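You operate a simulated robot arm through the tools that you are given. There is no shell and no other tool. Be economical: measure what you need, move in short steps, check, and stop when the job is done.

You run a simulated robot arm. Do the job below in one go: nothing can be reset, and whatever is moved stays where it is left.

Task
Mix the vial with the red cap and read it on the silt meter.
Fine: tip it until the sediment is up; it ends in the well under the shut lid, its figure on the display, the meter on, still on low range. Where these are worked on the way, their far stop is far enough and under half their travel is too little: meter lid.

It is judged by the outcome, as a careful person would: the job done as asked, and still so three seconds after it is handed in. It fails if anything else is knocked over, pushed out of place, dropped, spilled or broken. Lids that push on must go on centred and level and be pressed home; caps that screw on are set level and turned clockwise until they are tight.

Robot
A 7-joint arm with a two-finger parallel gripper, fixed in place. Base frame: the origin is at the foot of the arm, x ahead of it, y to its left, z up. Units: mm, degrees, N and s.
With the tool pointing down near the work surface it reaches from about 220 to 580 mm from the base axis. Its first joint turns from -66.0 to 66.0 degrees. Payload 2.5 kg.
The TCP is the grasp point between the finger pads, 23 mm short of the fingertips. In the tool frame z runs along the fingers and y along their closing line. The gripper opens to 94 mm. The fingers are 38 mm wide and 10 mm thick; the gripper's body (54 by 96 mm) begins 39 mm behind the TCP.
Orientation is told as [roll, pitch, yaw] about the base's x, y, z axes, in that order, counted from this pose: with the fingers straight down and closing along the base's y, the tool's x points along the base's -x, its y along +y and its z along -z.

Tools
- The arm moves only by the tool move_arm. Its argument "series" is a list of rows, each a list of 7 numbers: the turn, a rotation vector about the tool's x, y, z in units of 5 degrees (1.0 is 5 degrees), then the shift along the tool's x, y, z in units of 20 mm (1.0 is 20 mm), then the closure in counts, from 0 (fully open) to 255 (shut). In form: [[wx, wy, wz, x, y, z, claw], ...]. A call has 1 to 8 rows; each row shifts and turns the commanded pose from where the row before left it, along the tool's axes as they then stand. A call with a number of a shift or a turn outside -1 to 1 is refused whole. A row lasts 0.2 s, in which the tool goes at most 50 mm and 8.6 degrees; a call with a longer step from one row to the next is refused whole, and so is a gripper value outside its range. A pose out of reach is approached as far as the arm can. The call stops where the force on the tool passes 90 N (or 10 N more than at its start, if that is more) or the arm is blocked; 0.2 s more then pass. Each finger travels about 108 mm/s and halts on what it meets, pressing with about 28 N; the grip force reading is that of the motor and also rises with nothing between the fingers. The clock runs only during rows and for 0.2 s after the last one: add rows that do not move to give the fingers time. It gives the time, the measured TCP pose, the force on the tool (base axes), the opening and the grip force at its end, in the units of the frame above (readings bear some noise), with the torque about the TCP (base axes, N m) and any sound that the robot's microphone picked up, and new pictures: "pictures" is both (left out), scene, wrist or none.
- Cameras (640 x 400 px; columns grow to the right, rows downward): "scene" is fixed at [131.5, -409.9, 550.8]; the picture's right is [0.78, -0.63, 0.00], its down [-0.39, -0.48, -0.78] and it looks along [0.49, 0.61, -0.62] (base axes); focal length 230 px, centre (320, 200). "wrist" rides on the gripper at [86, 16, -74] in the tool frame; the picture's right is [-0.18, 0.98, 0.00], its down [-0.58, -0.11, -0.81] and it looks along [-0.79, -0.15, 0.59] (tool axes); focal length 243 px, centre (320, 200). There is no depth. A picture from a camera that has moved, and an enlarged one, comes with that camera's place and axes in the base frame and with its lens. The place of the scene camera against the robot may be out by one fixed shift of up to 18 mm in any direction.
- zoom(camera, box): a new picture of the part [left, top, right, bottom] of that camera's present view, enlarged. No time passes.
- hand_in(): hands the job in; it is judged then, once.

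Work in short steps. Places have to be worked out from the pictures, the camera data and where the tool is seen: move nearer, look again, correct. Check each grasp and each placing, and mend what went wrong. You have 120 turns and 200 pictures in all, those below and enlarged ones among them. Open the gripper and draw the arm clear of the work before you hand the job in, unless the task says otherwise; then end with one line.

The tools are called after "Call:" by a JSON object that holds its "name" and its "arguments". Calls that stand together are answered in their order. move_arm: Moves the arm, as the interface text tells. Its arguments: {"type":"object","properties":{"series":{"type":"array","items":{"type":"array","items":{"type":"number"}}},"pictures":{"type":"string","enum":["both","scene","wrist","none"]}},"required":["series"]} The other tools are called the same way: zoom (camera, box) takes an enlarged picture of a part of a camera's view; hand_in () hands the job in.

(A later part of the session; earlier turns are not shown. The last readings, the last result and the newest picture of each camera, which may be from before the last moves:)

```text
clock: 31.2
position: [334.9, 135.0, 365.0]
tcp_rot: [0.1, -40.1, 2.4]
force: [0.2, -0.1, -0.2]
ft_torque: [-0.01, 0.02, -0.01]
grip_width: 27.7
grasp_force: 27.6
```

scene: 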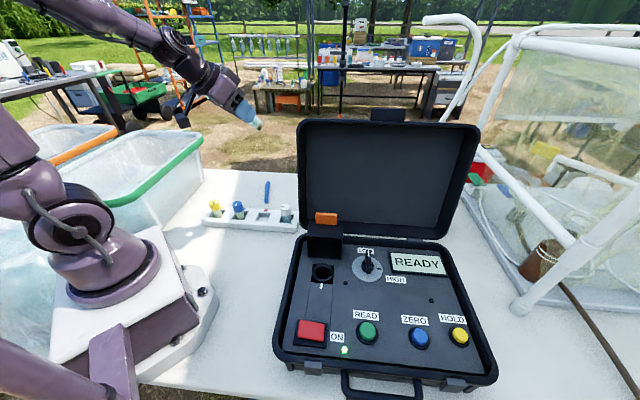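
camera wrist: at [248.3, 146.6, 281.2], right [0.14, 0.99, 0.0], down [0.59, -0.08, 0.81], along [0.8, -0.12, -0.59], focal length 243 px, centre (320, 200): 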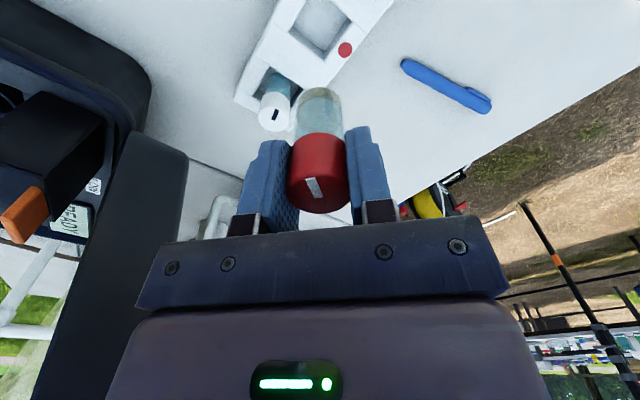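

Works well; I continue tipping to 80° and then to 120°.

Call:
{"name": "move_arm", "arguments": {"series": [[0, -1, 0, 0, 0, 0, 230], [0, -1, 0, 0, 0, 0, 230], [0, -1, 0, 0, 0, 0, 230], [0, -1, 0, 0, 0, 0, 230], [0, -1, 0, 0, 0, 0, 230], [0, -1, 0, 0, 0, 0, 230], [0, -1, 0, 0, 0, 0, 230], [0, -1, 0, 0, 0, 0, 230]], "pictures": "none"}}

Call:
{"name": "move_arm", "arguments": {"series": [[0, -1, 0, 0, 0, 0, 230], [0, -1, 0, 0, 0, 0, 230], [0, -1, 0, 0, 0, 0, 230], [0, -1, 0, 0, 0, 0, 230], [0, -1, 0, 0, 0, 0, 230], [0, -1, 0, 0, 0, 0, 230], [0, -1, 0, 0, 0, 0, 230], [0, -1, 0, 0, 0, 0, 230]], "pictures": "scene"}}

Call:
{"name": "zoom", "arguments": {"camera": "scene", "box": [170, 30, 300, 150]}}

```text
clock: 33.0
position: [334.4, 135.2, 365.9]
tcp_rot: [0.3, -80.0, 2.1]
force: [-0.3, -0.3, -1.0]
ft_torque: [0.02, 0.03, -0.02]
grip_width: 27.2
grasp_force: 27.9
```

```text
clock: 34.8
position: [341.8, 141.8, 368.6]
tcp_rot: [-180.0, -59.9, -177.6]
force: [-0.7, -0.7, 0.1]
ft_torque: [0.02, -0.01, -0.01]
grip_width: 27.7
grasp_force: 27.9
out of reach, approached as far as the arm can: row 1, 2
```

scene: 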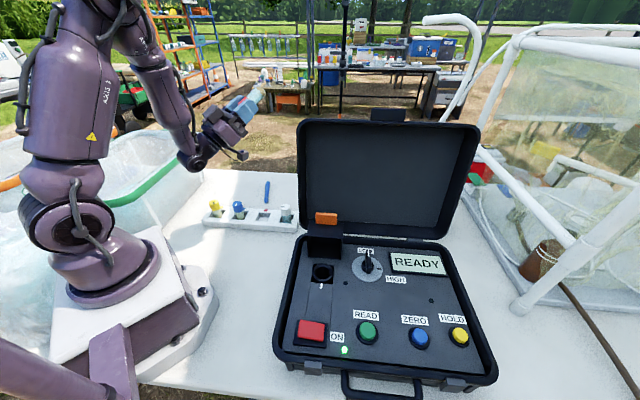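

```text
3.33 times, centred on (235, 90) of scene
camera zoom: at [131.5, -409.9, 550.8], right [0.78, -0.63, 0.0], down [-0.39, -0.48, -0.78], along [0.49, 0.61, -0.62], focal length 767 px, centre (603, 567)
```

zoom: 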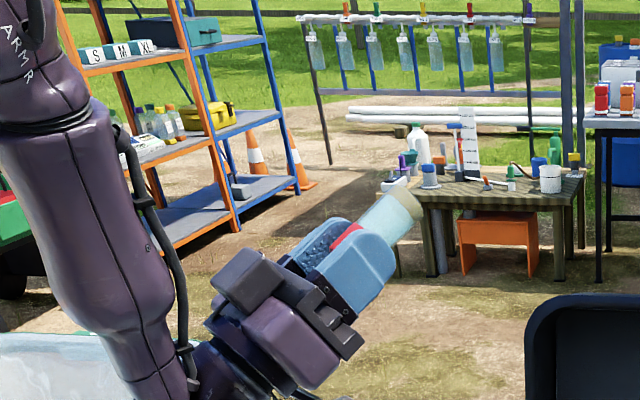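

At 120° of tip; sediment is still near the base end. I tip on further to 160°.

Call:
{"name": "move_arm", "arguments": {"series": [[0, -1, 0, 0, 0, 0, 230], [0, -1, 0, 0, 0, 0, 230], [0, -1, 0, 0, 0, 0, 230], [0, -1, 0, 0, 0, 0, 230], [0, -1, 0, 0, 0, 0, 230], [0, -1, 0, 0, 0, 0, 230], [0, -1, 0, 0, 0, 0, 230], [0, -1, 0, 0, 0, 0, 230]], "pictures": "scene"}}

Call:
{"name": "zoom", "arguments": {"camera": "scene", "box": [200, 30, 300, 130]}}

```text
clock: 36.6
position: [415.2, 207.9, 507.8]
tcp_rot: [-180.0, -19.9, -177.7]
force: [0.5, 0.9, 0.6]
ft_torque: [0.01, 0.03, 0.0]
grip_width: 27.4
grasp_force: 27.9
out of reach, approached as far as the arm can: row 1, 2, 3, 4, 5, 6, 7, 8
```

scene: 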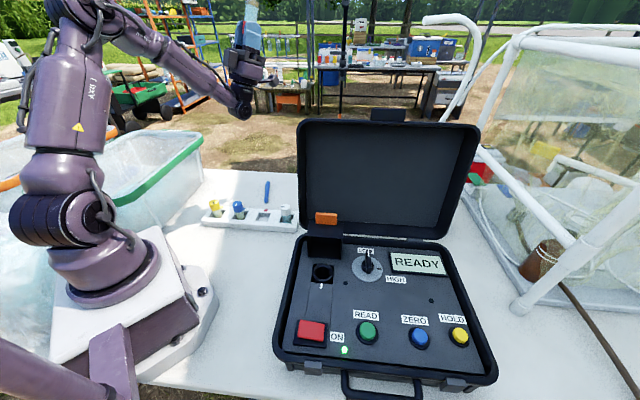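

```text
4.00 times, centred on (250, 80) of scene
camera zoom: at [131.5, -409.9, 550.8], right [0.78, -0.63, 0.0], down [-0.39, -0.48, -0.78], along [0.49, 0.61, -0.62], focal length 921 px, centre (600, 680)
```

zoom: 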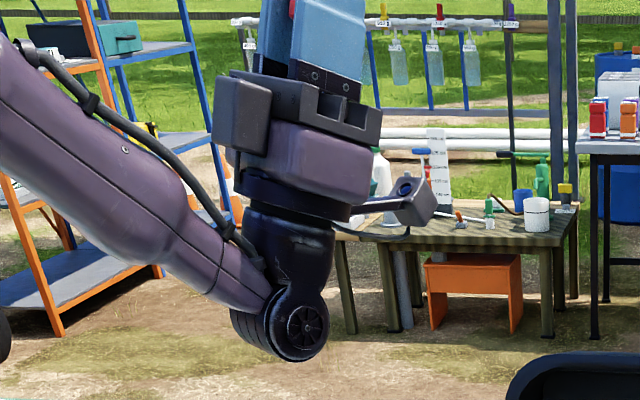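

The vial is inverted at 160° (the arm drifted up to reach it). I look at the vial, then tip back.

Call:
{"name": "zoom", "arguments": {"camera": "scene", "box": [220, 0, 280, 50]}}

Call:
{"name": "zoom", "arguments": {"camera": "wrist", "box": [220, 60, 420, 240]}}

```text
8.00 times, centred on (250, 25) of scene
camera zoom: at [131.5, -409.9, 550.8], right [0.78, -0.63, 0.0], down [-0.39, -0.48, -0.78], along [0.49, 0.61, -0.62], focal length 1842 px, centre (880, 1600)
```

zoom: 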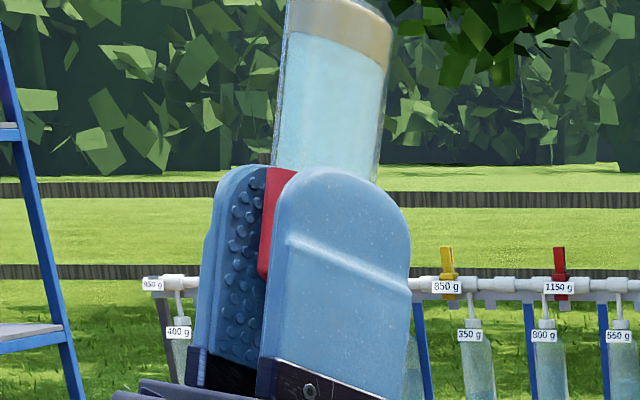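

```text
2.22 times, centred on (320, 150) of wrist
camera zoom: at [469.7, 225.3, 409.1], right [-0.21, 0.97, 0.06], down [-0.82, -0.14, -0.56], along [-0.53, -0.17, 0.83], focal length 539 px, centre (320, 311)
```

zoom: 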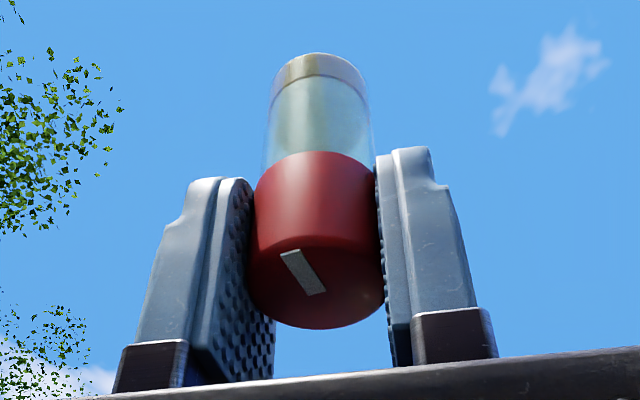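

The sediment layer looks lighter, but it is not fully up. I tip back and look again.

Call:
{"name": "move_arm", "arguments": {"series": [[0, 1, 0, 0, 0, 0, 230], [0, 1, 0, 0, 0, 0, 230], [0, 1, 0, 0, 0, 0, 230], [0, 1, 0, 0, 0, 0, 230], [0, 1, 0, 0, 0, 0, 230], [0, 1, 0, 0, 0, 0, 230], [0, 1, 0, 0, 0, 0, 230], [0, 1, 0, 0, 0, 0, 230]], "pictures": "none"}}

Call:
{"name": "move_arm", "arguments": {"series": [[0, 1, 0, 0, 0, 0, 230], [0, 1, 0, 0, 0, 0, 230], [0, 1, 0, 0, 0, 0, 230], [0, 1, 0, 0, 0, 0, 230], [0, 1, 0, 0, 0, 0, 230], [0, 1, 0, 0, 0, 0, 230], [0, 1, 0, 0, 0, 0, 230], [0, 1, 0, 0, 0, 0, 230]], "pictures": "none"}}

Call:
{"name": "move_arm", "arguments": {"series": [[0, 1, 0, 0, 0, 0, 230], [0, 1, 0, 0, 0, 0, 230], [0, 1, 0, 0, 0, 0, 230], [0, 1, 0, 0, 0, 0, 230], [0, 1, 0, 0, 0, 0, 230], [0, 1, 0, 0, 0, 0, 230], [0, 1, 0, 0, 0, 0, 230], [0, 1, 0, 0, 0, 0, 230]], "pictures": "wrist"}}

Call:
{"name": "zoom", "arguments": {"camera": "wrist", "box": [220, 60, 420, 240]}}

```text
clock: 38.4
position: [415.1, 207.3, 507.2]
tcp_rot: [-180.1, -60.1, -177.6]
force: [0.3, -0.7, -0.3]
ft_torque: [0.03, -0.02, -0.05]
grip_width: 27.6
grasp_force: 28.1
```

```text
clock: 40.2
position: [414.1, 207.3, 506.5]
tcp_rot: [0.0, -79.9, 2.4]
force: [-1.1, -0.7, -0.4]
ft_torque: [-0.01, 0.03, -0.03]
grip_width: 27.3
grasp_force: 28.5
```

```text
clock: 42.0
position: [414.2, 207.6, 506.4]
tcp_rot: [0.0, -39.9, 2.4]
force: [-0.2, -0.1, -0.3]
ft_torque: [-0.02, 0.0, 0.05]
grip_width: 27.2
grasp_force: 28.5
camera wrist: at [300.0, 218.1, 509.5], right [0.1, 0.99, 0.12], down [-0.07, -0.11, 0.99], along [0.99, -0.11, 0.05], focal length 243 px, centre (320, 200)
```

wrist: 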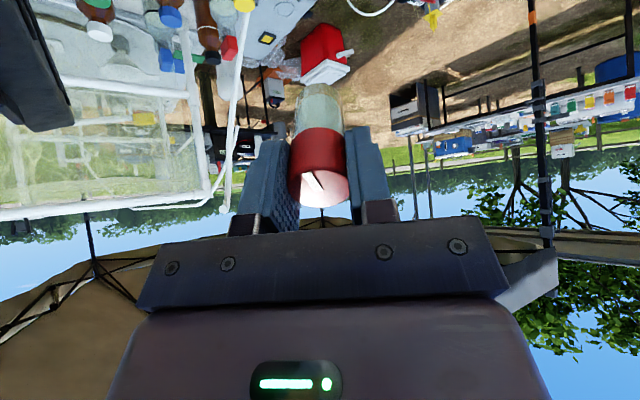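

```text
2.22 times, centred on (320, 150) of wrist
camera zoom: at [300.0, 218.1, 509.5], right [0.1, 0.99, 0.12], down [-0.07, -0.11, 0.99], along [0.99, -0.11, 0.05], focal length 539 px, centre (320, 311)
```

zoom: 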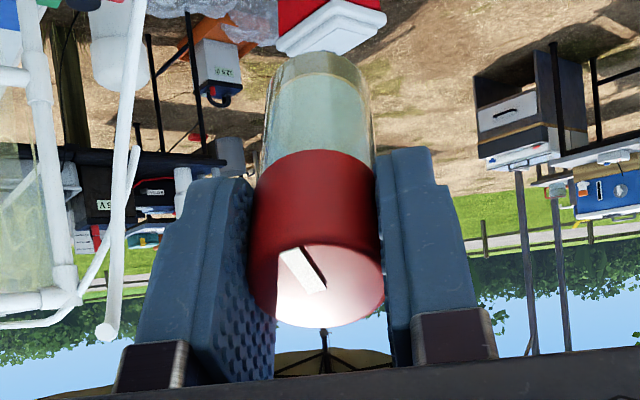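

Call:
{"name": "move_arm", "arguments": {"series": [[0, 1, 0, 0, 0, 0, 230], [0, 1, 0, 0, 0, 0, 230], [0, 1, 0, 0, 0, 0, 230], [0, 1, 0, 0, 0, 0, 230], [0, 1, 0, 0, 0, 0, 230], [0, 1, 0, 0, 0, 0, 230], [0, 1, 0, 0, 0, 0, 230], [0, 1, 0, 0, 0, 0, 230]], "pictures": "scene"}}

Call:
{"name": "zoom", "arguments": {"camera": "scene", "box": [210, 0, 310, 80]}}

```text
clock: 43.8
position: [414.7, 206.2, 509.2]
tcp_rot: [-0.1, 0.1, 2.5]
force: [-0.3, 0.2, -0.1]
ft_torque: [0.03, 0.01, 0.01]
grip_width: 27.2
grasp_force: 28.1
```

scene: 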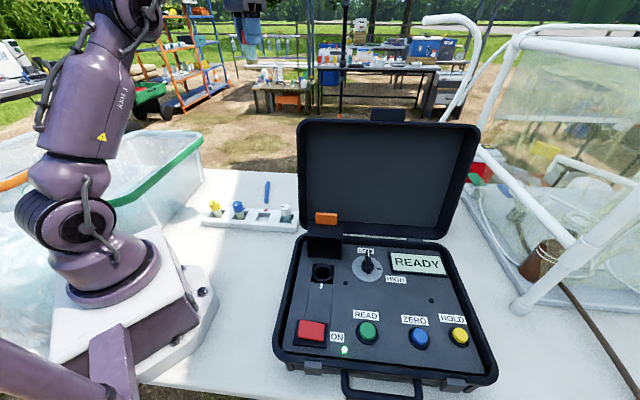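

```text
5.00 times, centred on (260, 40) of scene
camera zoom: at [131.5, -409.9, 550.8], right [0.78, -0.63, 0.0], down [-0.39, -0.48, -0.78], along [0.49, 0.61, -0.62], focal length 1151 px, centre (620, 1000)
```

zoom: 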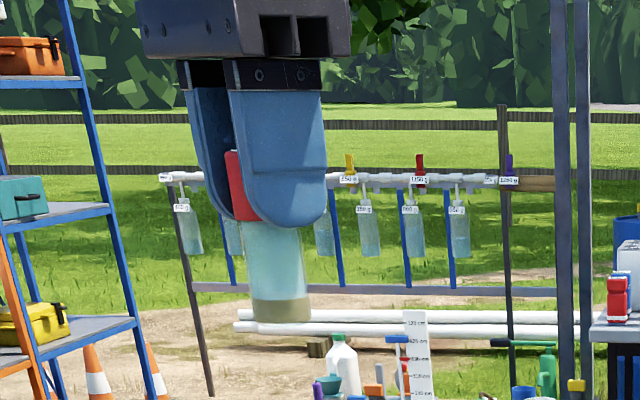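

The band is paler but still there; mixing appears gradual. I repeat a full inversion with a pause while inverted.

Call:
{"name": "move_arm", "arguments": {"series": [[0, -1, 0, 0, 0, 0, 230], [0, -1, 0, 0, 0, 0, 230], [0, -1, 0, 0, 0, 0, 230], [0, -1, 0, 0, 0, 0, 230], [0, -1, 0, 0, 0, 0, 230], [0, -1, 0, 0, 0, 0, 230], [0, -1, 0, 0, 0, 0, 230], [0, -1, 0, 0, 0, 0, 230]], "pictures": "none"}}

Call:
{"name": "move_arm", "arguments": {"series": [[0, -1, 0, 0, 0, 0, 230], [0, -1, 0, 0, 0, 0, 230], [0, -1, 0, 0, 0, 0, 230], [0, -1, 0, 0, 0, 0, 230], [0, -1, 0, 0, 0, 0, 230], [0, -1, 0, 0, 0, 0, 230], [0, -1, 0, 0, 0, 0, 230], [0, -1, 0, 0, 0, 0, 230]], "pictures": "none"}}

Call:
{"name": "move_arm", "arguments": {"series": [[0, -1, 0, 0, 0, 0, 230], [0, -1, 0, 0, 0, 0, 230], [0, -1, 0, 0, 0, 0, 230], [0, -1, 0, 0, 0, 0, 230], [0, -1, 0, 0, 0, 0, 230], [0, -1, 0, 0, 0, 0, 230], [0, -1, 0, 0, 0, 0, 230], [0, -1, 0, 0, 0, 0, 230]], "pictures": "none"}}

Call:
{"name": "move_arm", "arguments": {"series": [[0, -1, 0, 0, 0, 0, 230], [0, -1, 0, 0, 0, 0, 230], [0, -1, 0, 0, 0, 0, 230], [0, -1, 0, 0, 0, 0, 230], [0, -1, 0, 0, 0, 0, 230], [0, 0, 0, 0, 0, 0, 230], [0, 0, 0, 0, 0, 0, 230], [0, 0, 0, 0, 0, 0, 230]], "pictures": "wrist"}}

Call:
{"name": "zoom", "arguments": {"camera": "wrist", "box": [220, 60, 420, 240]}}

```text
clock: 45.6
position: [414.6, 206.2, 508.5]
tcp_rot: [0.0, -40.1, 2.3]
force: [0.3, 0.3, -0.4]
ft_torque: [-0.01, 0.04, 0.02]
grip_width: 27.3
grasp_force: 28.1
```

```text
clock: 47.4
position: [414.5, 208.5, 507.9]
tcp_rot: [0.1, -80.1, 2.3]
force: [0.0, 0.0, -0.5]
ft_torque: [0.01, 0.03, -0.02]
grip_width: 27.4
grasp_force: 28.5
```

```text
clock: 49.2
position: [413.6, 206.4, 508.4]
tcp_rot: [179.9, -59.9, -177.5]
force: [-0.3, 0.4, -0.5]
ft_torque: [-0.02, 0.01, 0.0]
grip_width: 27.4
grasp_force: 28.0
```

```text
clock: 51.0
position: [412.5, 207.0, 508.1]
tcp_rot: [-180.0, -34.9, -177.5]
force: [-0.2, 0.0, -0.2]
ft_torque: [-0.02, -0.02, 0.0]
grip_width: 27.3
grasp_force: 28.0
camera wrist: at [441.8, 224.2, 398.2], right [-0.19, 0.98, 0.11], down [-0.93, -0.15, -0.33], along [-0.3, -0.16, 0.94], focal length 243 px, centre (320, 200)
```

wrist: 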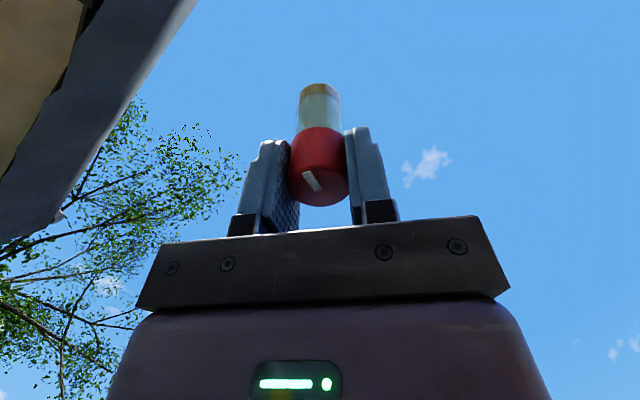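

```text
2.22 times, centred on (320, 150) of wrist
camera zoom: at [441.8, 224.2, 398.2], right [-0.19, 0.98, 0.11], down [-0.93, -0.15, -0.33], along [-0.3, -0.16, 0.94], focal length 539 px, centre (320, 311)
```

zoom: 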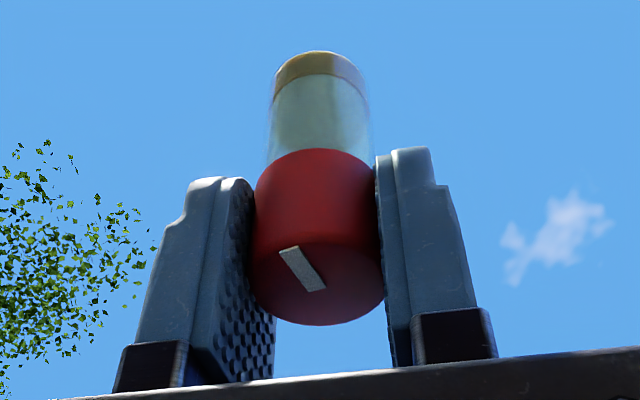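

The band looks darker here than at 160°. I tip on to 160° and hold, to compare.

Call:
{"name": "move_arm", "arguments": {"series": [[0, -1, 0, 0, 0, 0, 230], [0, -1, 0, 0, 0, 0, 230], [0, -1, 0, 0, 0, 0, 230], [0, 0, 0, 0, 0, 0, 230]], "pictures": "none"}}

Call:
{"name": "zoom", "arguments": {"camera": "wrist", "box": [270, 60, 370, 160]}}

Call:
{"name": "move_arm", "arguments": {"series": [[0, 0, 0, 0, 0, 0, 230], [0, 0, 0, 0, 0, 0, 230], [0, 0, 0, 0, 0, 0, 230], [0, 0, 0, 0, 0, 0, 230], [0, 0, 0, 0, 0, 0, 230], [0, 0, 0, 0, 0, 0, 230], [0, 0, 0, 0, 0, 0, 230], [0, 0, 0, 0, 0, 0, 230]], "pictures": "none"}}

Call:
{"name": "zoom", "arguments": {"camera": "wrist", "box": [270, 60, 370, 160]}}

```text
clock: 52.0
position: [415.0, 207.1, 507.9]
tcp_rot: [180.0, -20.0, -177.6]
force: [0.4, -0.2, -0.7]
ft_torque: [0.01, 0.04, 0.0]
grip_width: 27.3
grasp_force: 28.1
```

```text
4.00 times, centred on (320, 110) of wrist
camera zoom: at [470.1, 225.4, 409.2], right [-0.22, 0.97, 0.06], down [-0.82, -0.14, -0.56], along [-0.54, -0.17, 0.83], focal length 970 px, centre (320, 560)
```

zoom: 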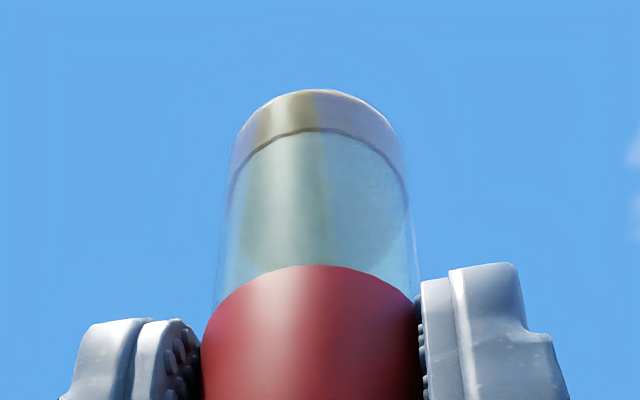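

```text
clock: 53.8
position: [415.7, 206.6, 507.8]
tcp_rot: [180.0, -20.1, -177.6]
force: [-0.2, 0.1, -0.3]
ft_torque: [0.02, -0.04, -0.06]
grip_width: 27.2
grasp_force: 27.6
```

```text
4.00 times, centred on (320, 110) of wrist
camera zoom: at [470.2, 225.1, 409.0], right [-0.21, 0.97, 0.06], down [-0.82, -0.14, -0.56], along [-0.53, -0.17, 0.83], focal length 970 px, centre (320, 560)
```

zoom: 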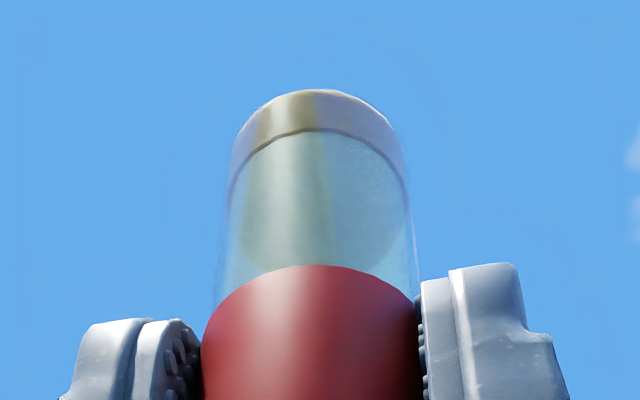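

Holding changes nothing, so mixing must come from full tip-and-return cycles. I bring it back upright and compare with the last upright view.

Call:
{"name": "move_arm", "arguments": {"series": [[0, 1, 0, 0, 0, 0, 230], [0, 1, 0, 0, 0, 0, 230], [0, 1, 0, 0, 0, 0, 230], [0, 1, 0, 0, 0, 0, 230], [0, 1, 0, 0, 0, 0, 230], [0, 1, 0, 0, 0, 0, 230], [0, 1, 0, 0, 0, 0, 230], [0, 1, 0, 0, 0, 0, 230]], "pictures": "none"}}

Call:
{"name": "move_arm", "arguments": {"series": [[0, 1, 0, 0, 0, 0, 230], [0, 1, 0, 0, 0, 0, 230], [0, 1, 0, 0, 0, 0, 230], [0, 1, 0, 0, 0, 0, 230], [0, 1, 0, 0, 0, 0, 230], [0, 1, 0, 0, 0, 0, 230], [0, 1, 0, 0, 0, 0, 230], [0, 1, 0, 0, 0, 0, 230]], "pictures": "none"}}

Call:
{"name": "move_arm", "arguments": {"series": [[0, 1, 0, 0, 0, 0, 230], [0, 1, 0, 0, 0, 0, 230], [0, 1, 0, 0, 0, 0, 230], [0, 1, 0, 0, 0, 0, 230], [0, 1, 0, 0, 0, 0, 230], [0, 1, 0, 0, 0, 0, 230], [0, 1, 0, 0, 0, 0, 230], [0, 1, 0, 0, 0, 0, 230]], "pictures": "none"}}

Call:
{"name": "move_arm", "arguments": {"series": [[0, 1, 0, 0, 0, 0, 230], [0, 1, 0, 0, 0, 0, 230], [0, 1, 0, 0, 0, 0, 230], [0, 1, 0, 0, 0, 0, 230], [0, 1, 0, 0, 0, 0, 230], [0, 1, 0, 0, 0, 0, 230], [0, 1, 0, 0, 0, 0, 230], [0, 1, 0, 0, 0, 0, 230]], "pictures": "none"}}

Call:
{"name": "zoom", "arguments": {"camera": "scene", "box": [210, 0, 310, 80]}}

```text
clock: 55.6
position: [414.3, 205.8, 506.9]
tcp_rot: [-179.9, -60.1, -177.5]
force: [1.1, 0.7, -0.1]
ft_torque: [0.0, 0.01, 0.0]
grip_width: 27.5
grasp_force: 27.6
```

```text
clock: 57.4
position: [413.9, 206.5, 508.2]
tcp_rot: [0.2, -79.9, 2.2]
force: [-0.1, 0.2, -0.1]
ft_torque: [-0.01, 0.0, 0.02]
grip_width: 27.4
grasp_force: 27.8
```

```text
clock: 59.2
position: [413.4, 206.3, 508.8]
tcp_rot: [0.0, -39.9, 2.5]
force: [0.2, 0.1, -0.2]
ft_torque: [-0.02, 0.03, 0.03]
grip_width: 27.4
grasp_force: 28.0
```

```text
clock: 61.0
position: [414.6, 207.0, 507.6]
tcp_rot: [0.0, 0.2, 2.5]
force: [-0.5, 0.1, 0.4]
ft_torque: [-0.02, -0.02, 0.0]
grip_width: 27.3
grasp_force: 28.1
```

```text
5.00 times, centred on (260, 40) of scene
camera zoom: at [131.5, -409.9, 550.8], right [0.78, -0.63, 0.0], down [-0.39, -0.48, -0.78], along [0.49, 0.61, -0.62], focal length 1151 px, centre (620, 1000)
```

zoom: 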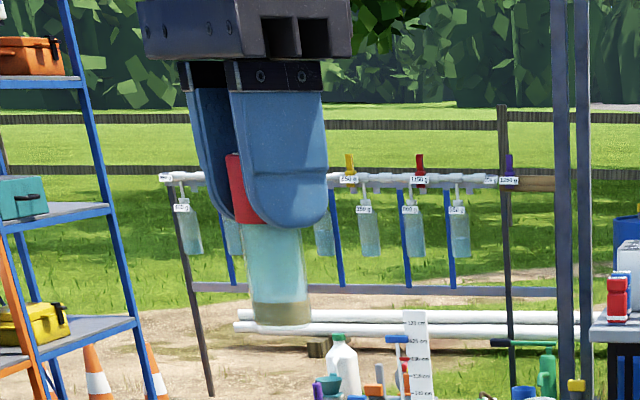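

Call:
{"name": "zoom", "arguments": {"camera": "scene", "box": [252, 40, 282, 70]}}

Call:
{"name": "zoom", "arguments": {"camera": "wrist", "box": [280, 70, 360, 150]}}

```text
13.33 times, centred on (267, 55) of scene
camera zoom: at [131.5, -409.9, 550.8], right [0.78, -0.63, 0.0], down [-0.39, -0.48, -0.78], along [0.49, 0.61, -0.62], focal length 3069 px, centre (1027, 2133)
```

zoom: 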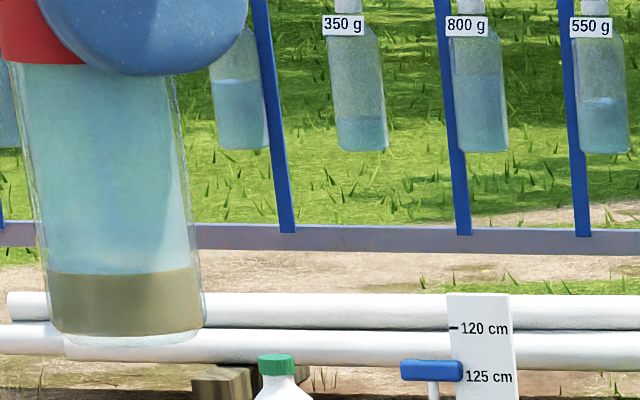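

```text
5.00 times, centred on (320, 110) of wrist
camera zoom: at [328.2, 219.1, 583.3], right [0.14, 0.99, 0.0], down [0.59, -0.08, 0.81], along [0.8, -0.11, -0.59], focal length 1213 px, centre (320, 650)
```

zoom: 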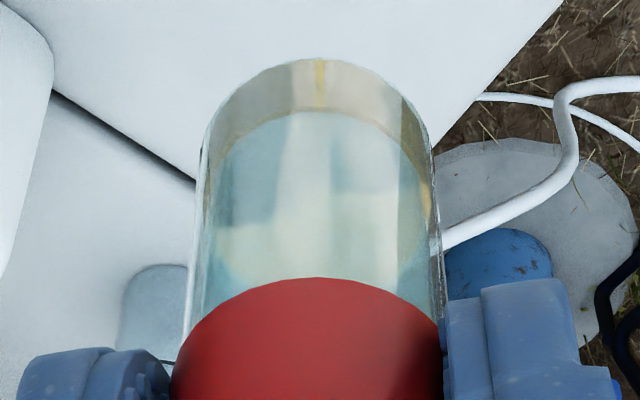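

The sediment is still compact. I make faster tips by rotating about a diagonal axis (7° per row) and watch for progress.

Call:
{"name": "move_arm", "arguments": {"series": [[-1, -1, 0, 0, 0, 0, 230], [-1, -1, 0, 0, 0, 0, 230], [-1, -1, 0, 0, 0, 0, 230], [-1, -1, 0, 0, 0, 0, 230], [-1, -1, 0, 0, 0, 0, 230], [-1, -1, 0, 0, 0, 0, 230], [-1, -1, 0, 0, 0, 0, 230], [-1, -1, 0, 0, 0, 0, 230]], "pictures": "none"}}

Call:
{"name": "move_arm", "arguments": {"series": [[-1, -1, 0, 0, 0, 0, 230], [-1, -1, 0, 0, 0, 0, 230], [-1, -1, 0, 0, 0, 0, 230], [-1, -1, 0, 0, 0, 0, 230], [-1, -1, 0, 0, 0, 0, 230], [-1, -1, 0, 0, 0, 0, 230], [-1, -1, 0, 0, 0, 0, 230], [-1, -1, 0, 0, 0, 0, 230]], "pictures": "none"}}

Call:
{"name": "move_arm", "arguments": {"series": [[-1, -1, 0, 0, 0, 0, 230], [-1, -1, 0, 0, 0, 0, 230], [-1, -1, 0, 0, 0, 0, 230], [-1, -1, 0, 0, 0, 0, 230], [1, 1, 0, 0, 0, 0, 230], [1, 1, 0, 0, 0, 0, 230], [1, 1, 0, 0, 0, 0, 230], [1, 1, 0, 0, 0, 0, 230]], "pictures": "none"}}

Call:
{"name": "move_arm", "arguments": {"series": [[1, 1, 0, 0, 0, 0, 230], [1, 1, 0, 0, 0, 0, 230], [1, 1, 0, 0, 0, 0, 230], [1, 1, 0, 0, 0, 0, 230], [1, 1, 0, 0, 0, 0, 230], [1, 1, 0, 0, 0, 0, 230], [1, 1, 0, 0, 0, 0, 230], [1, 1, 0, 0, 0, 0, 230]], "pictures": "none"}}

Call:
{"name": "move_arm", "arguments": {"series": [[1, 1, 0, 0, 0, 0, 230], [1, 1, 0, 0, 0, 0, 230], [1, 1, 0, 0, 0, 0, 230], [1, 1, 0, 0, 0, 0, 230], [1, 1, 0, 0, 0, 0, 230], [1, 1, 0, 0, 0, 0, 230], [1, 1, 0, 0, 0, 0, 230], [1, 1, 0, 0, 0, 0, 230]], "pictures": "none"}}

Call:
{"name": "zoom", "arguments": {"camera": "scene", "box": [240, 20, 300, 80]}}

```text
clock: 62.8
position: [413.8, 206.8, 508.1]
tcp_rot: [47.1, -36.4, -14.0]
force: [-0.4, -0.3, -0.8]
ft_torque: [0.0, 0.03, 0.0]
grip_width: 27.3
grasp_force: 27.6
```

```text
clock: 64.6
position: [415.0, 208.1, 507.3]
tcp_rot: [121.3, -40.5, -64.2]
force: [0.1, -0.4, -0.7]
ft_torque: [-0.02, -0.02, 0.0]
grip_width: 27.3
grasp_force: 28.1
```

```text
clock: 66.4
position: [415.3, 207.7, 508.0]
tcp_rot: [120.9, -40.6, -64.1]
force: [0.0, 0.2, -0.4]
ft_torque: [-0.01, 0.01, -0.01]
grip_width: 27.1
grasp_force: 28.5
```

```text
clock: 68.2
position: [415.3, 207.4, 507.7]
tcp_rot: [46.9, -36.2, -13.9]
force: [-0.2, 0.1, -0.9]
ft_torque: [0.0, 0.02, -0.01]
grip_width: 27.3
grasp_force: 28.1
```

```text
clock: 70.0
position: [414.9, 208.8, 507.9]
tcp_rot: [-0.1, 0.0, 2.4]
force: [-0.8, -1.1, 0.2]
ft_torque: [0.01, -0.03, 0.02]
grip_width: 27.3
grasp_force: 28.3
```

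```text
6.67 times, centred on (270, 50) of scene
camera zoom: at [131.5, -409.9, 550.8], right [0.78, -0.63, 0.0], down [-0.39, -0.48, -0.78], along [0.49, 0.61, -0.62], focal length 1535 px, centre (653, 1200)
```

zoom: 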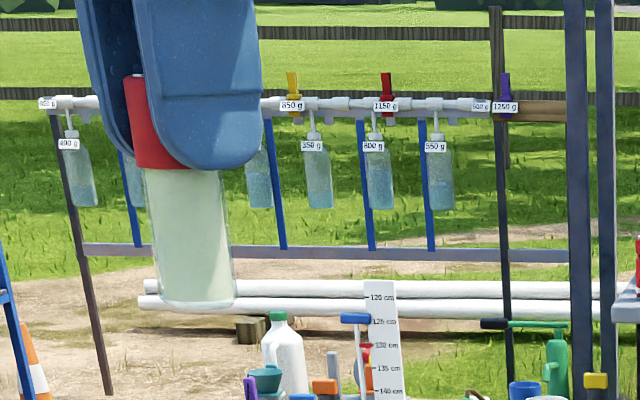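

The vial is uniformly cloudy with no band left: mixed. I'll check the well's clearance to the opened hood while moving back towards the meter.

Call:
{"name": "zoom", "arguments": {"camera": "scene", "box": [285, 200, 365, 300]}}

Call:
{"name": "move_arm", "arguments": {"series": [[0, 0, -1, 1, -1, 0.7, 230], [0, 0, -1, 1, -1, 0.7, 230], [0, 0, -1, 1, -1, 0.7, 230], [0, 0, -1, 1, -1, 0.7, 230], [0, 0, -1, 1, -1, 0.7, 230], [0, 0, -1, 1, -1, 0.7, 230], [0, 0, -1, 1, -1, 0.7, 230], [0, 0, -1, 1, -1, 0.7, 230]], "pictures": "none"}}

```text
4.00 times, centred on (325, 250) of scene
camera zoom: at [131.5, -409.9, 550.8], right [0.78, -0.63, 0.0], down [-0.39, -0.48, -0.78], along [0.49, 0.61, -0.62], focal length 921 px, centre (300, 0)
```

zoom: 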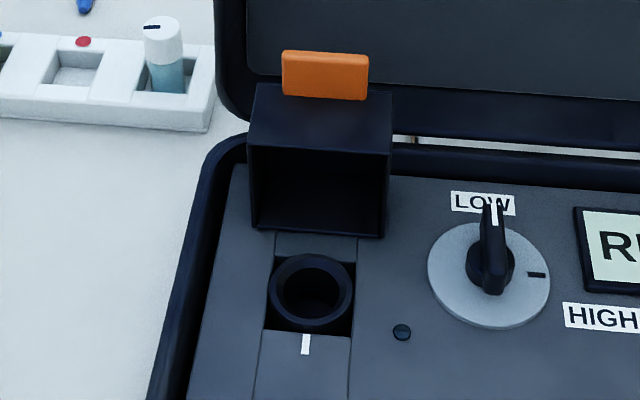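

```text
clock: 71.8
position: [321.2, 6.9, 397.7]
tcp_rot: [-0.1, -0.1, 42.4]
force: [0.3, 0.2, -1.0]
ft_torque: [-0.01, 0.03, 0.01]
grip_width: 27.3
grasp_force: 28.4
```

Clear: the ring well has its mark at the front, and the hood leans back behind it. I go around the case lid's corner and then over the well.

Call:
{"name": "move_arm", "arguments": {"series": [[0, 0, 0, 1, 0, 0, 230], [0, 0, 0, 1, 0, 0, 230], [0, 0, 0, 1, 0, 0, 230], [0, 0, 0, 1, 0, 0, 230], [0, 0, 0, 1, -0.2, 0, 230]], "pictures": "none"}}

Call:
{"name": "move_arm", "arguments": {"series": [[0, 0, -0.25, 0.13, -0.85, 1, 230], [0, 0, 0, 0.13, -0.85, 1, 230], [0, 0, 0, 0.13, -0.85, 1, 230], [0, 0, 0, 0.13, -0.85, 1, 230], [0, 0, 0, 0.13, -0.85, 1, 230], [0, 0, 0, 0.13, -0.85, 1, 230], [0, 0, 0, 0.13, -0.85, 1, 230], [0, 0, 0, 0.13, -0.85, 1, 230]]}}

Call:
{"name": "zoom", "arguments": {"camera": "wrist", "box": [220, 0, 420, 140]}}

```text
clock: 73.0
position: [248.7, -66.2, 393.2]
tcp_rot: [-0.1, 0.0, 42.4]
force: [0.4, 0.3, -0.9]
ft_torque: [0.01, -0.04, -0.01]
grip_width: 27.3
grasp_force: 28.1
```

```text
clock: 74.8
position: [329.5, -177.8, 236.6]
tcp_rot: [0.0, 0.0, 43.7]
force: [-0.7, 0.2, -0.7]
ft_torque: [0.0, 0.0, -0.02]
grip_width: 27.5
grasp_force: 27.4
camera wrist: at [255.4, -226.0, 311.5], right [-0.55, 0.84, 0.0], down [0.5, 0.32, 0.81], along [0.68, 0.44, -0.59], focal length 243 px, centre (320, 200)
```

scene: 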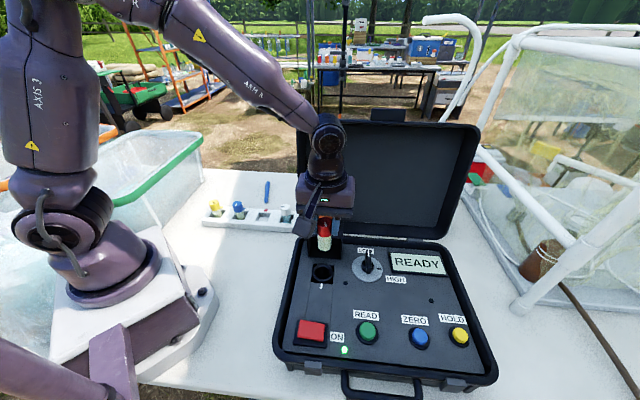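
wrist: 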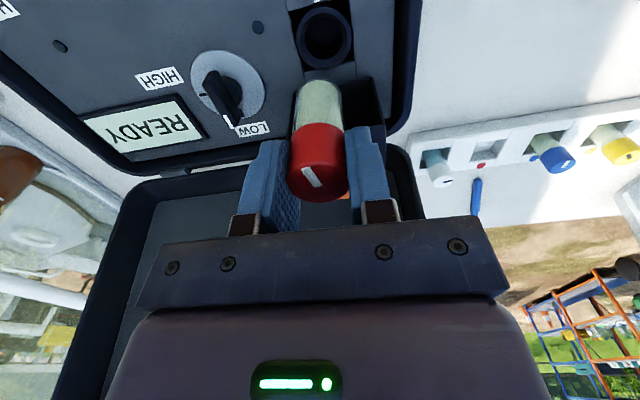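

```text
2.86 times, centred on (320, 70) of wrist
camera zoom: at [255.4, -226.0, 311.5], right [-0.55, 0.84, 0.0], down [0.5, 0.32, 0.81], along [0.68, 0.44, -0.59], focal length 693 px, centre (320, 571)
```

zoom: 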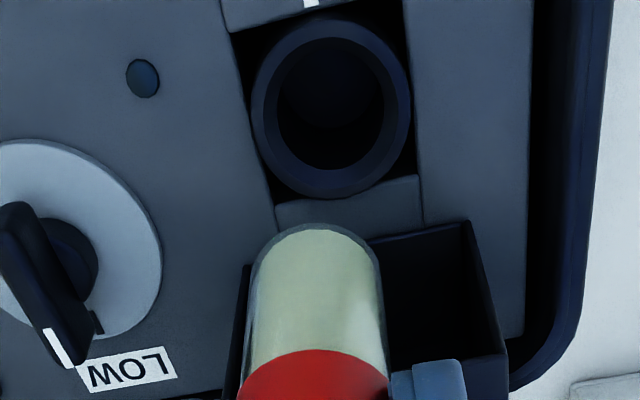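

Ring centre ≈(329,-175) at z≈66; the vial bottom is ~73 mm below the TCP. I shift a little and descend to just above the ring to compare.

Call:
{"name": "move_arm", "arguments": {"series": [[0, 0, 0, -0.06, 0.11, 0.8, 230], [0, 0, 0, 0, 0, 0.8, 230], [0, 0, 0, 0, 0, 0.8, 230], [0, 0, 0, 0, 0, 0.7, 230], [0, 0, 0, 0, 0, 0.5, 230]], "pictures": "none"}}

Call:
{"name": "zoom", "arguments": {"camera": "wrist", "box": [240, 40, 400, 220]}}

Call:
{"name": "zoom", "arguments": {"camera": "scene", "box": [285, 220, 365, 300]}}

```text
clock: 76.0
position: [326.2, -175.0, 162.8]
tcp_rot: [0.1, 0.0, 43.6]
force: [0.5, -0.4, -0.7]
ft_torque: [-0.01, 0.0, -0.01]
grip_width: 27.3
grasp_force: 27.7
```

```text
2.22 times, centred on (320, 130) of wrist
camera zoom: at [253.0, -223.4, 239.2], right [-0.54, 0.84, 0.0], down [0.5, 0.32, 0.81], along [0.68, 0.44, -0.59], focal length 539 px, centre (320, 356)
```

zoom: 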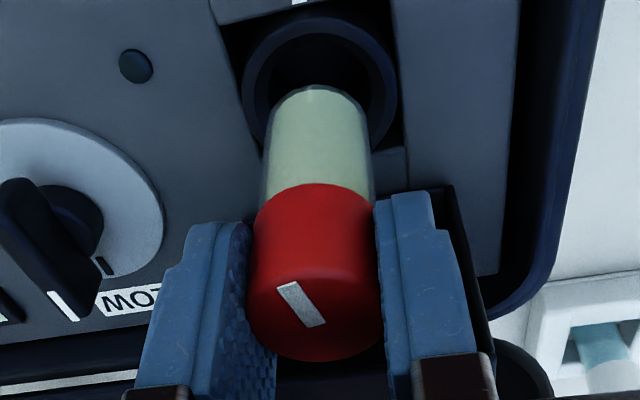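

```text
5.00 times, centred on (325, 260) of scene
camera zoom: at [131.5, -409.9, 550.8], right [0.78, -0.63, 0.0], down [-0.39, -0.48, -0.78], along [0.49, 0.61, -0.62], focal length 1151 px, centre (295, -100)
```

zoom: 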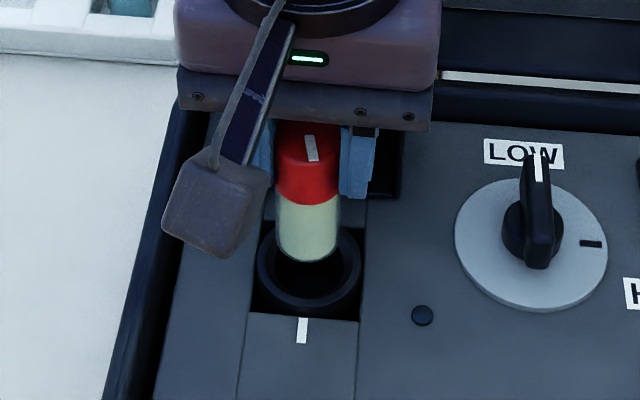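

The cap mark points ≈243° and the well mark ≈225°, so I turn the vial −18°, nudge ~2 mm, and look again.

Call:
{"name": "move_arm", "arguments": {"series": [[0, 0, 0.9, 0, 0, 0, 230], [0, 0, 0.9, 0, 0, 0, 230], [0, 0, 0.9, 0, 0, 0, 230], [0, 0, 0.9, -0.09, 0.07, 0, 230], [0, 0, 0, 0, 0, 0.3, 230]], "pictures": "none"}}

Call:
{"name": "zoom", "arguments": {"camera": "wrist", "box": [240, 40, 400, 220]}}

Call:
{"name": "zoom", "arguments": {"camera": "scene", "box": [285, 220, 365, 300]}}

```text
clock: 77.2
position: [328.0, -171.8, 157.8]
tcp_rot: [0.1, 0.1, 25.6]
force: [-0.4, -0.3, -0.2]
ft_torque: [0.06, -0.01, 0.01]
grip_width: 27.2
grasp_force: 28.0
```

```text
2.22 times, centred on (320, 130) of wrist
camera zoom: at [243.6, -195.7, 232.8], right [-0.26, 0.97, 0.0], down [0.57, 0.15, 0.81], along [0.78, 0.21, -0.59], focal length 539 px, centre (320, 356)
```

zoom: 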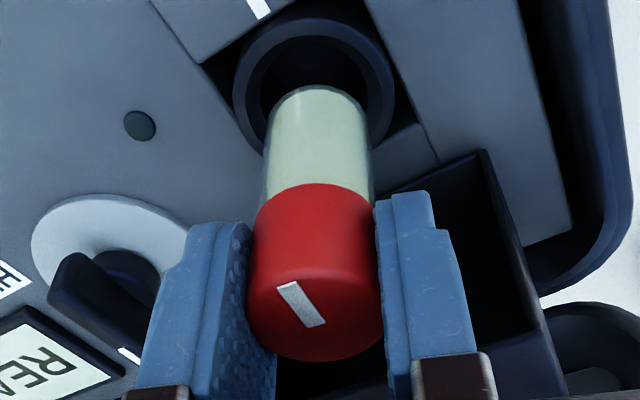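

```text
5.00 times, centred on (325, 260) of scene
camera zoom: at [131.5, -409.9, 550.8], right [0.78, -0.63, 0.0], down [-0.39, -0.48, -0.78], along [0.49, 0.61, -0.62], focal length 1151 px, centre (295, -100)
```

zoom: 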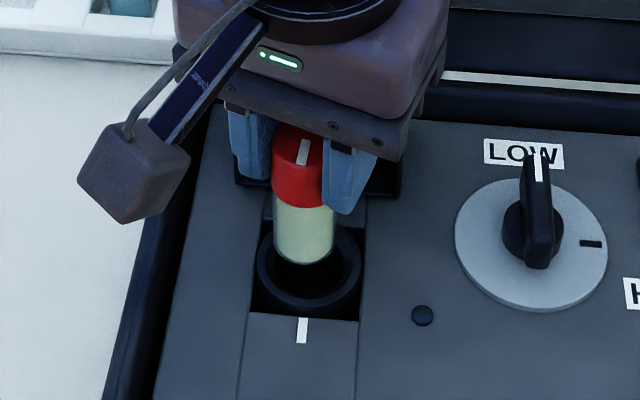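

The marks now line up, and the vial is within ~2 mm of the ring centre. I nudge and descend gently into the ring, watching forces.

Call:
{"name": "move_arm", "arguments": {"series": [[0, 0, 0, -0.065, -0.048, 0.3, 230], [0, 0, 0, 0, 0, 0.3, 230], [0, 0, 0, 0, 0, 0.3, 230], [0, 0, 0, 0, 0, 0.3, 230]], "pictures": "none"}}

Call:
{"name": "zoom", "arguments": {"camera": "wrist", "box": [240, 40, 400, 220]}}

Call:
{"name": "zoom", "arguments": {"camera": "scene", "box": [285, 220, 365, 300]}}

```text
clock: 78.2
position: [330.7, -173.2, 133.7]
tcp_rot: [0.0, 0.0, 25.5]
force: [0.5, 0.0, -1.2]
ft_torque: [0.04, -0.01, 0.02]
grip_width: 27.6
grasp_force: 28.2
```

```text
2.22 times, centred on (320, 130) of wrist
camera zoom: at [246.0, -196.2, 209.9], right [-0.26, 0.97, 0.0], down [0.57, 0.15, 0.81], along [0.78, 0.21, -0.59], focal length 539 px, centre (320, 356)
```

zoom: 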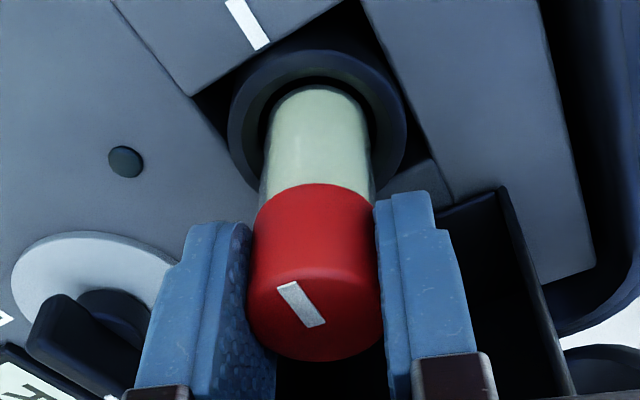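

```text
5.00 times, centred on (325, 260) of scene
camera zoom: at [131.5, -409.9, 550.8], right [0.78, -0.63, 0.0], down [-0.39, -0.48, -0.78], along [0.49, 0.61, -0.62], focal length 1151 px, centre (295, -100)
```

zoom: 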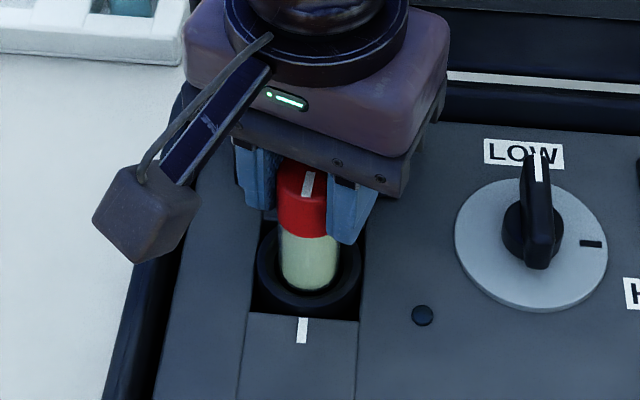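

Centred in both views. I continue down in small steps.

Call:
{"name": "move_arm", "arguments": {"series": [[0, 0, 0, 0, 0, 0.3, 230], [0, 0, 0, 0, 0, 0.3, 230], [0, 0, 0, 0, 0, 0.3, 230], [0, 0, 0, 0, 0, 0.3, 230]], "pictures": "none"}}

Call:
{"name": "zoom", "arguments": {"camera": "scene", "box": [285, 220, 365, 300]}}

```text
clock: 79.2
position: [330.6, -170.7, 114.2]
tcp_rot: [-0.2, -0.3, 26.0]
force: [-16.6, 12.3, 77.2]
ft_torque: [3.14, -0.59, 0.7]
grip_width: 27.1
grasp_force: 27.7
```

```text
5.00 times, centred on (325, 260) of scene
camera zoom: at [131.2, -409.7, 551.0], right [0.78, -0.63, 0.0], down [-0.39, -0.48, -0.78], along [0.49, 0.61, -0.62], focal length 1151 px, centre (295, -100)
```

zoom: 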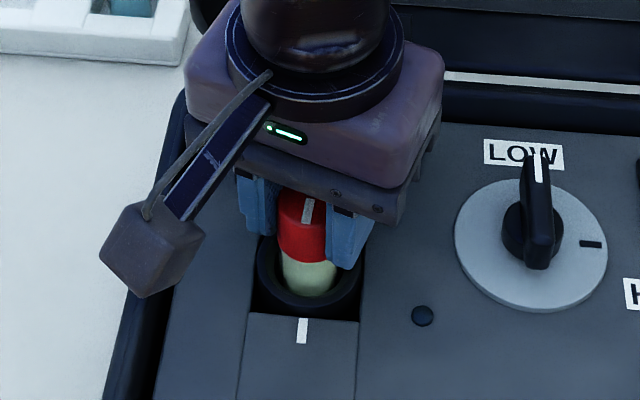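

It stopped at 77 N; the torque puts the contact ~45 mm to the rear-left at body height: the gripper body's corner met the opened hood. I back up 20 mm and check.

Call:
{"name": "move_arm", "arguments": {"series": [[0, 0, 0, 0, 0, -0.5, 230], [0, 0, 0, 0, 0, -0.6, 230]]}}

```text
clock: 79.8
position: [329.8, -172.0, 132.5]
tcp_rot: [0.1, 0.1, 25.6]
force: [1.3, -0.9, -0.3]
ft_torque: [-0.08, -0.06, 0.03]
grip_width: 27.5
grasp_force: 28.0
camera wrist: at [244.3, -195.1, 207.3], right [-0.26, 0.97, 0.0], down [0.57, 0.15, 0.81], along [0.78, 0.21, -0.59], focal length 243 px, centre (320, 200)
```

scene: 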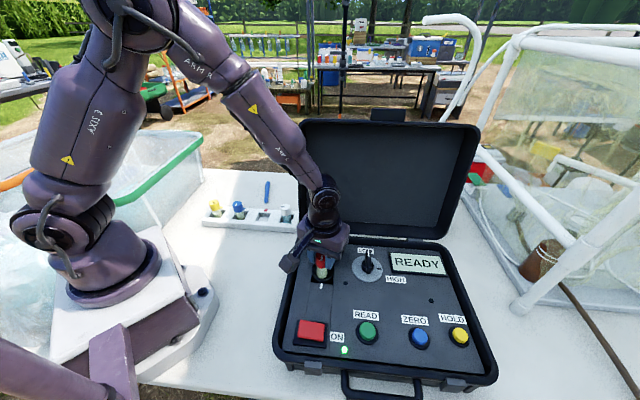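
wrist: 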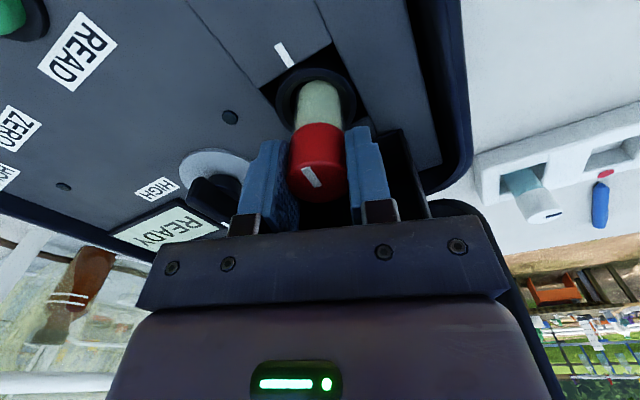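

No damage. I turn the gripper parallel to the hood (yaw 43.6) and descend; the marks will be trued up by a small twist afterwards.

Call:
{"name": "move_arm", "arguments": {"series": [[0, 0, -0.9, 0, 0, 0, 230], [0, 0, -0.9, 0, 0, 0, 230], [0, 0, -0.9, 0, 0, 0, 230], [0, 0, -0.9, 0, -0.05, 0, 230], [0, 0, 0, 0, 0, 0.3, 230], [0, 0, 0, 0, 0, 0.3, 230]], "pictures": "none"}}

Call:
{"name": "zoom", "arguments": {"camera": "wrist", "box": [240, 40, 400, 220]}}

Call:
{"name": "zoom", "arguments": {"camera": "scene", "box": [285, 220, 365, 300]}}

```text
clock: 81.2
position: [328.7, -173.4, 119.0]
tcp_rot: [0.0, 0.0, 43.7]
force: [0.1, 0.3, 0.2]
ft_torque: [0.0, 0.0, -0.03]
grip_width: 27.3
grasp_force: 28.2
```

```text
2.22 times, centred on (320, 130) of wrist
camera zoom: at [255.9, -222.6, 195.3], right [-0.55, 0.84, 0.0], down [0.5, 0.32, 0.81], along [0.68, 0.44, -0.59], focal length 539 px, centre (320, 356)
```

zoom: 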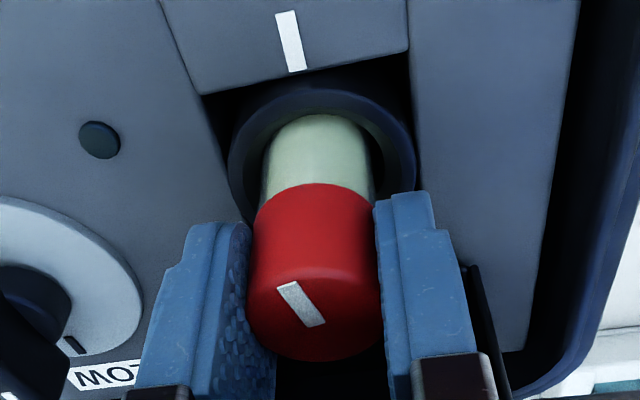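

```text
5.00 times, centred on (325, 260) of scene
camera zoom: at [131.5, -409.9, 550.8], right [0.78, -0.63, 0.0], down [-0.39, -0.48, -0.78], along [0.49, 0.61, -0.62], focal length 1151 px, centre (295, -100)
```

zoom: 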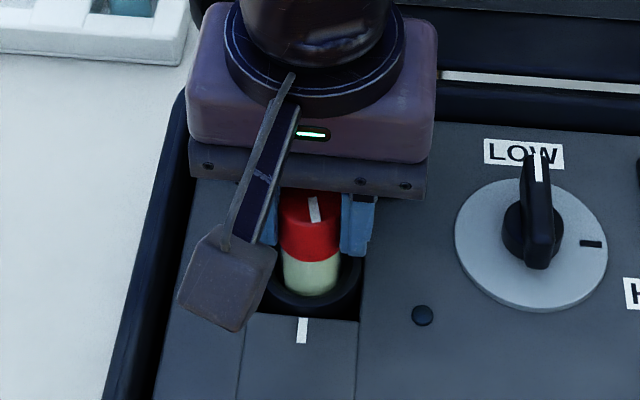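

Call:
{"name": "move_arm", "arguments": {"series": [[0, 0, 0, 0, 0, 0.25, 230], [0, 0, 0, 0, 0, 0.25, 230], [0, 0, 0, 0, 0, 0.25, 230], [0, 0, 0, 0, 0, 0, 230]], "pictures": "none"}}

Call:
{"name": "zoom", "arguments": {"camera": "wrist", "box": [240, 40, 400, 220]}}

```text
clock: 82.2
position: [332.9, -172.0, 107.3]
tcp_rot: [-0.1, -0.3, 43.9]
force: [-9.3, 19.0, 54.6]
ft_torque: [1.23, -1.84, 0.81]
grip_width: 27.3
grasp_force: 28.2
```

```text
2.22 times, centred on (320, 130) of wrist
camera zoom: at [259.2, -221.3, 182.3], right [-0.55, 0.84, 0.0], down [0.49, 0.33, 0.81], along [0.68, 0.44, -0.59], focal length 539 px, centre (320, 356)
```

zoom: 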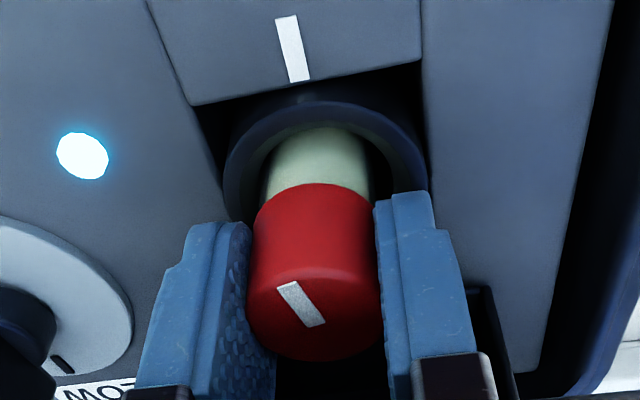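

A lamp beside the well has lit (vial detected) and there's 55 N upward. I look at both full views before going on.

Call:
{"name": "zoom", "arguments": {"camera": "scene", "box": [275, 170, 375, 300]}}

Call:
{"name": "zoom", "arguments": {"camera": "wrist", "box": [200, 60, 520, 260]}}

```text
3.08 times, centred on (325, 235) of scene
camera zoom: at [131.3, -409.8, 551.0], right [0.78, -0.63, 0.0], down [-0.39, -0.48, -0.78], along [0.49, 0.61, -0.62], focal length 708 px, centre (305, 92)
```

zoom: 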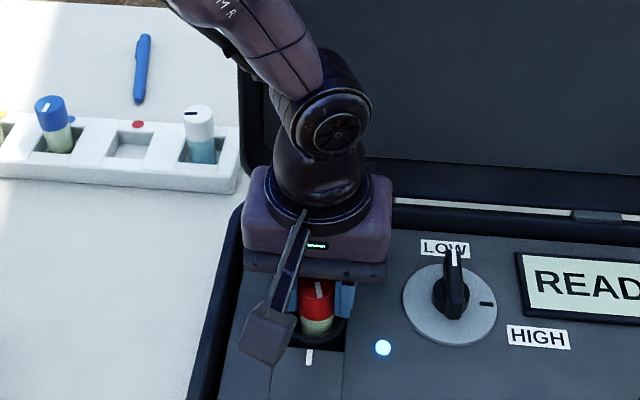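

```text
2.00 times, centred on (360, 160) of wrist
camera zoom: at [259.2, -221.3, 182.3], right [-0.55, 0.84, 0.0], down [0.49, 0.33, 0.81], along [0.68, 0.44, -0.59], focal length 485 px, centre (240, 280)
```

zoom: 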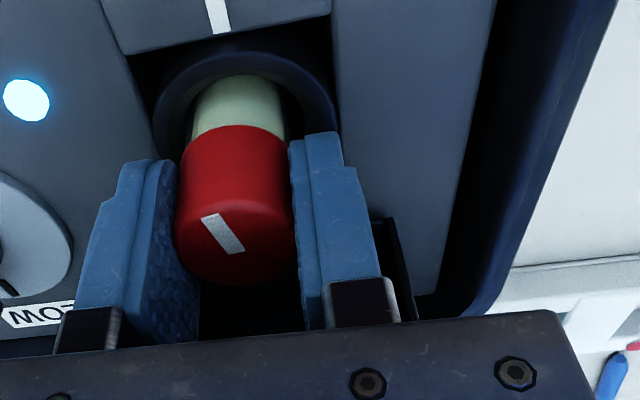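

Call:
{"name": "move_arm", "arguments": {"series": [[0, 0, 0, 0, 0, -0.3, 230], [0, 0, 0, 0, 0, 0, 230]], "pictures": "none"}}

Call:
{"name": "zoom", "arguments": {"camera": "wrist", "box": [200, 60, 520, 260]}}

```text
clock: 82.8
position: [329.5, -175.0, 110.8]
tcp_rot: [0.0, 0.1, 43.5]
force: [1.1, 0.0, -1.0]
ft_torque: [0.03, -0.01, 0.03]
grip_width: 27.5
grasp_force: 27.6
```

```text
2.00 times, centred on (360, 160) of wrist
camera zoom: at [255.8, -222.6, 185.8], right [-0.54, 0.84, 0.0], down [0.5, 0.32, 0.8], along [0.68, 0.44, -0.59], focal length 485 px, centre (240, 280)
```

zoom: 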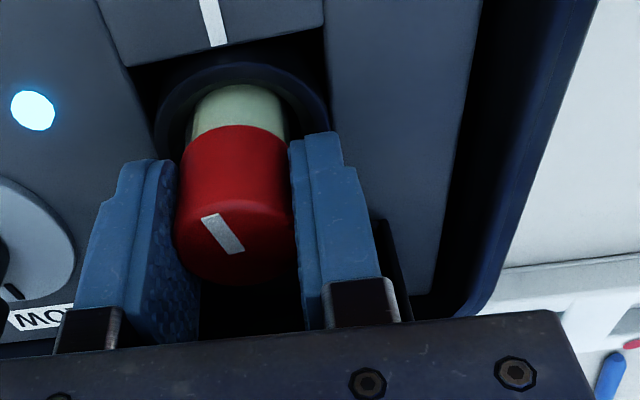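

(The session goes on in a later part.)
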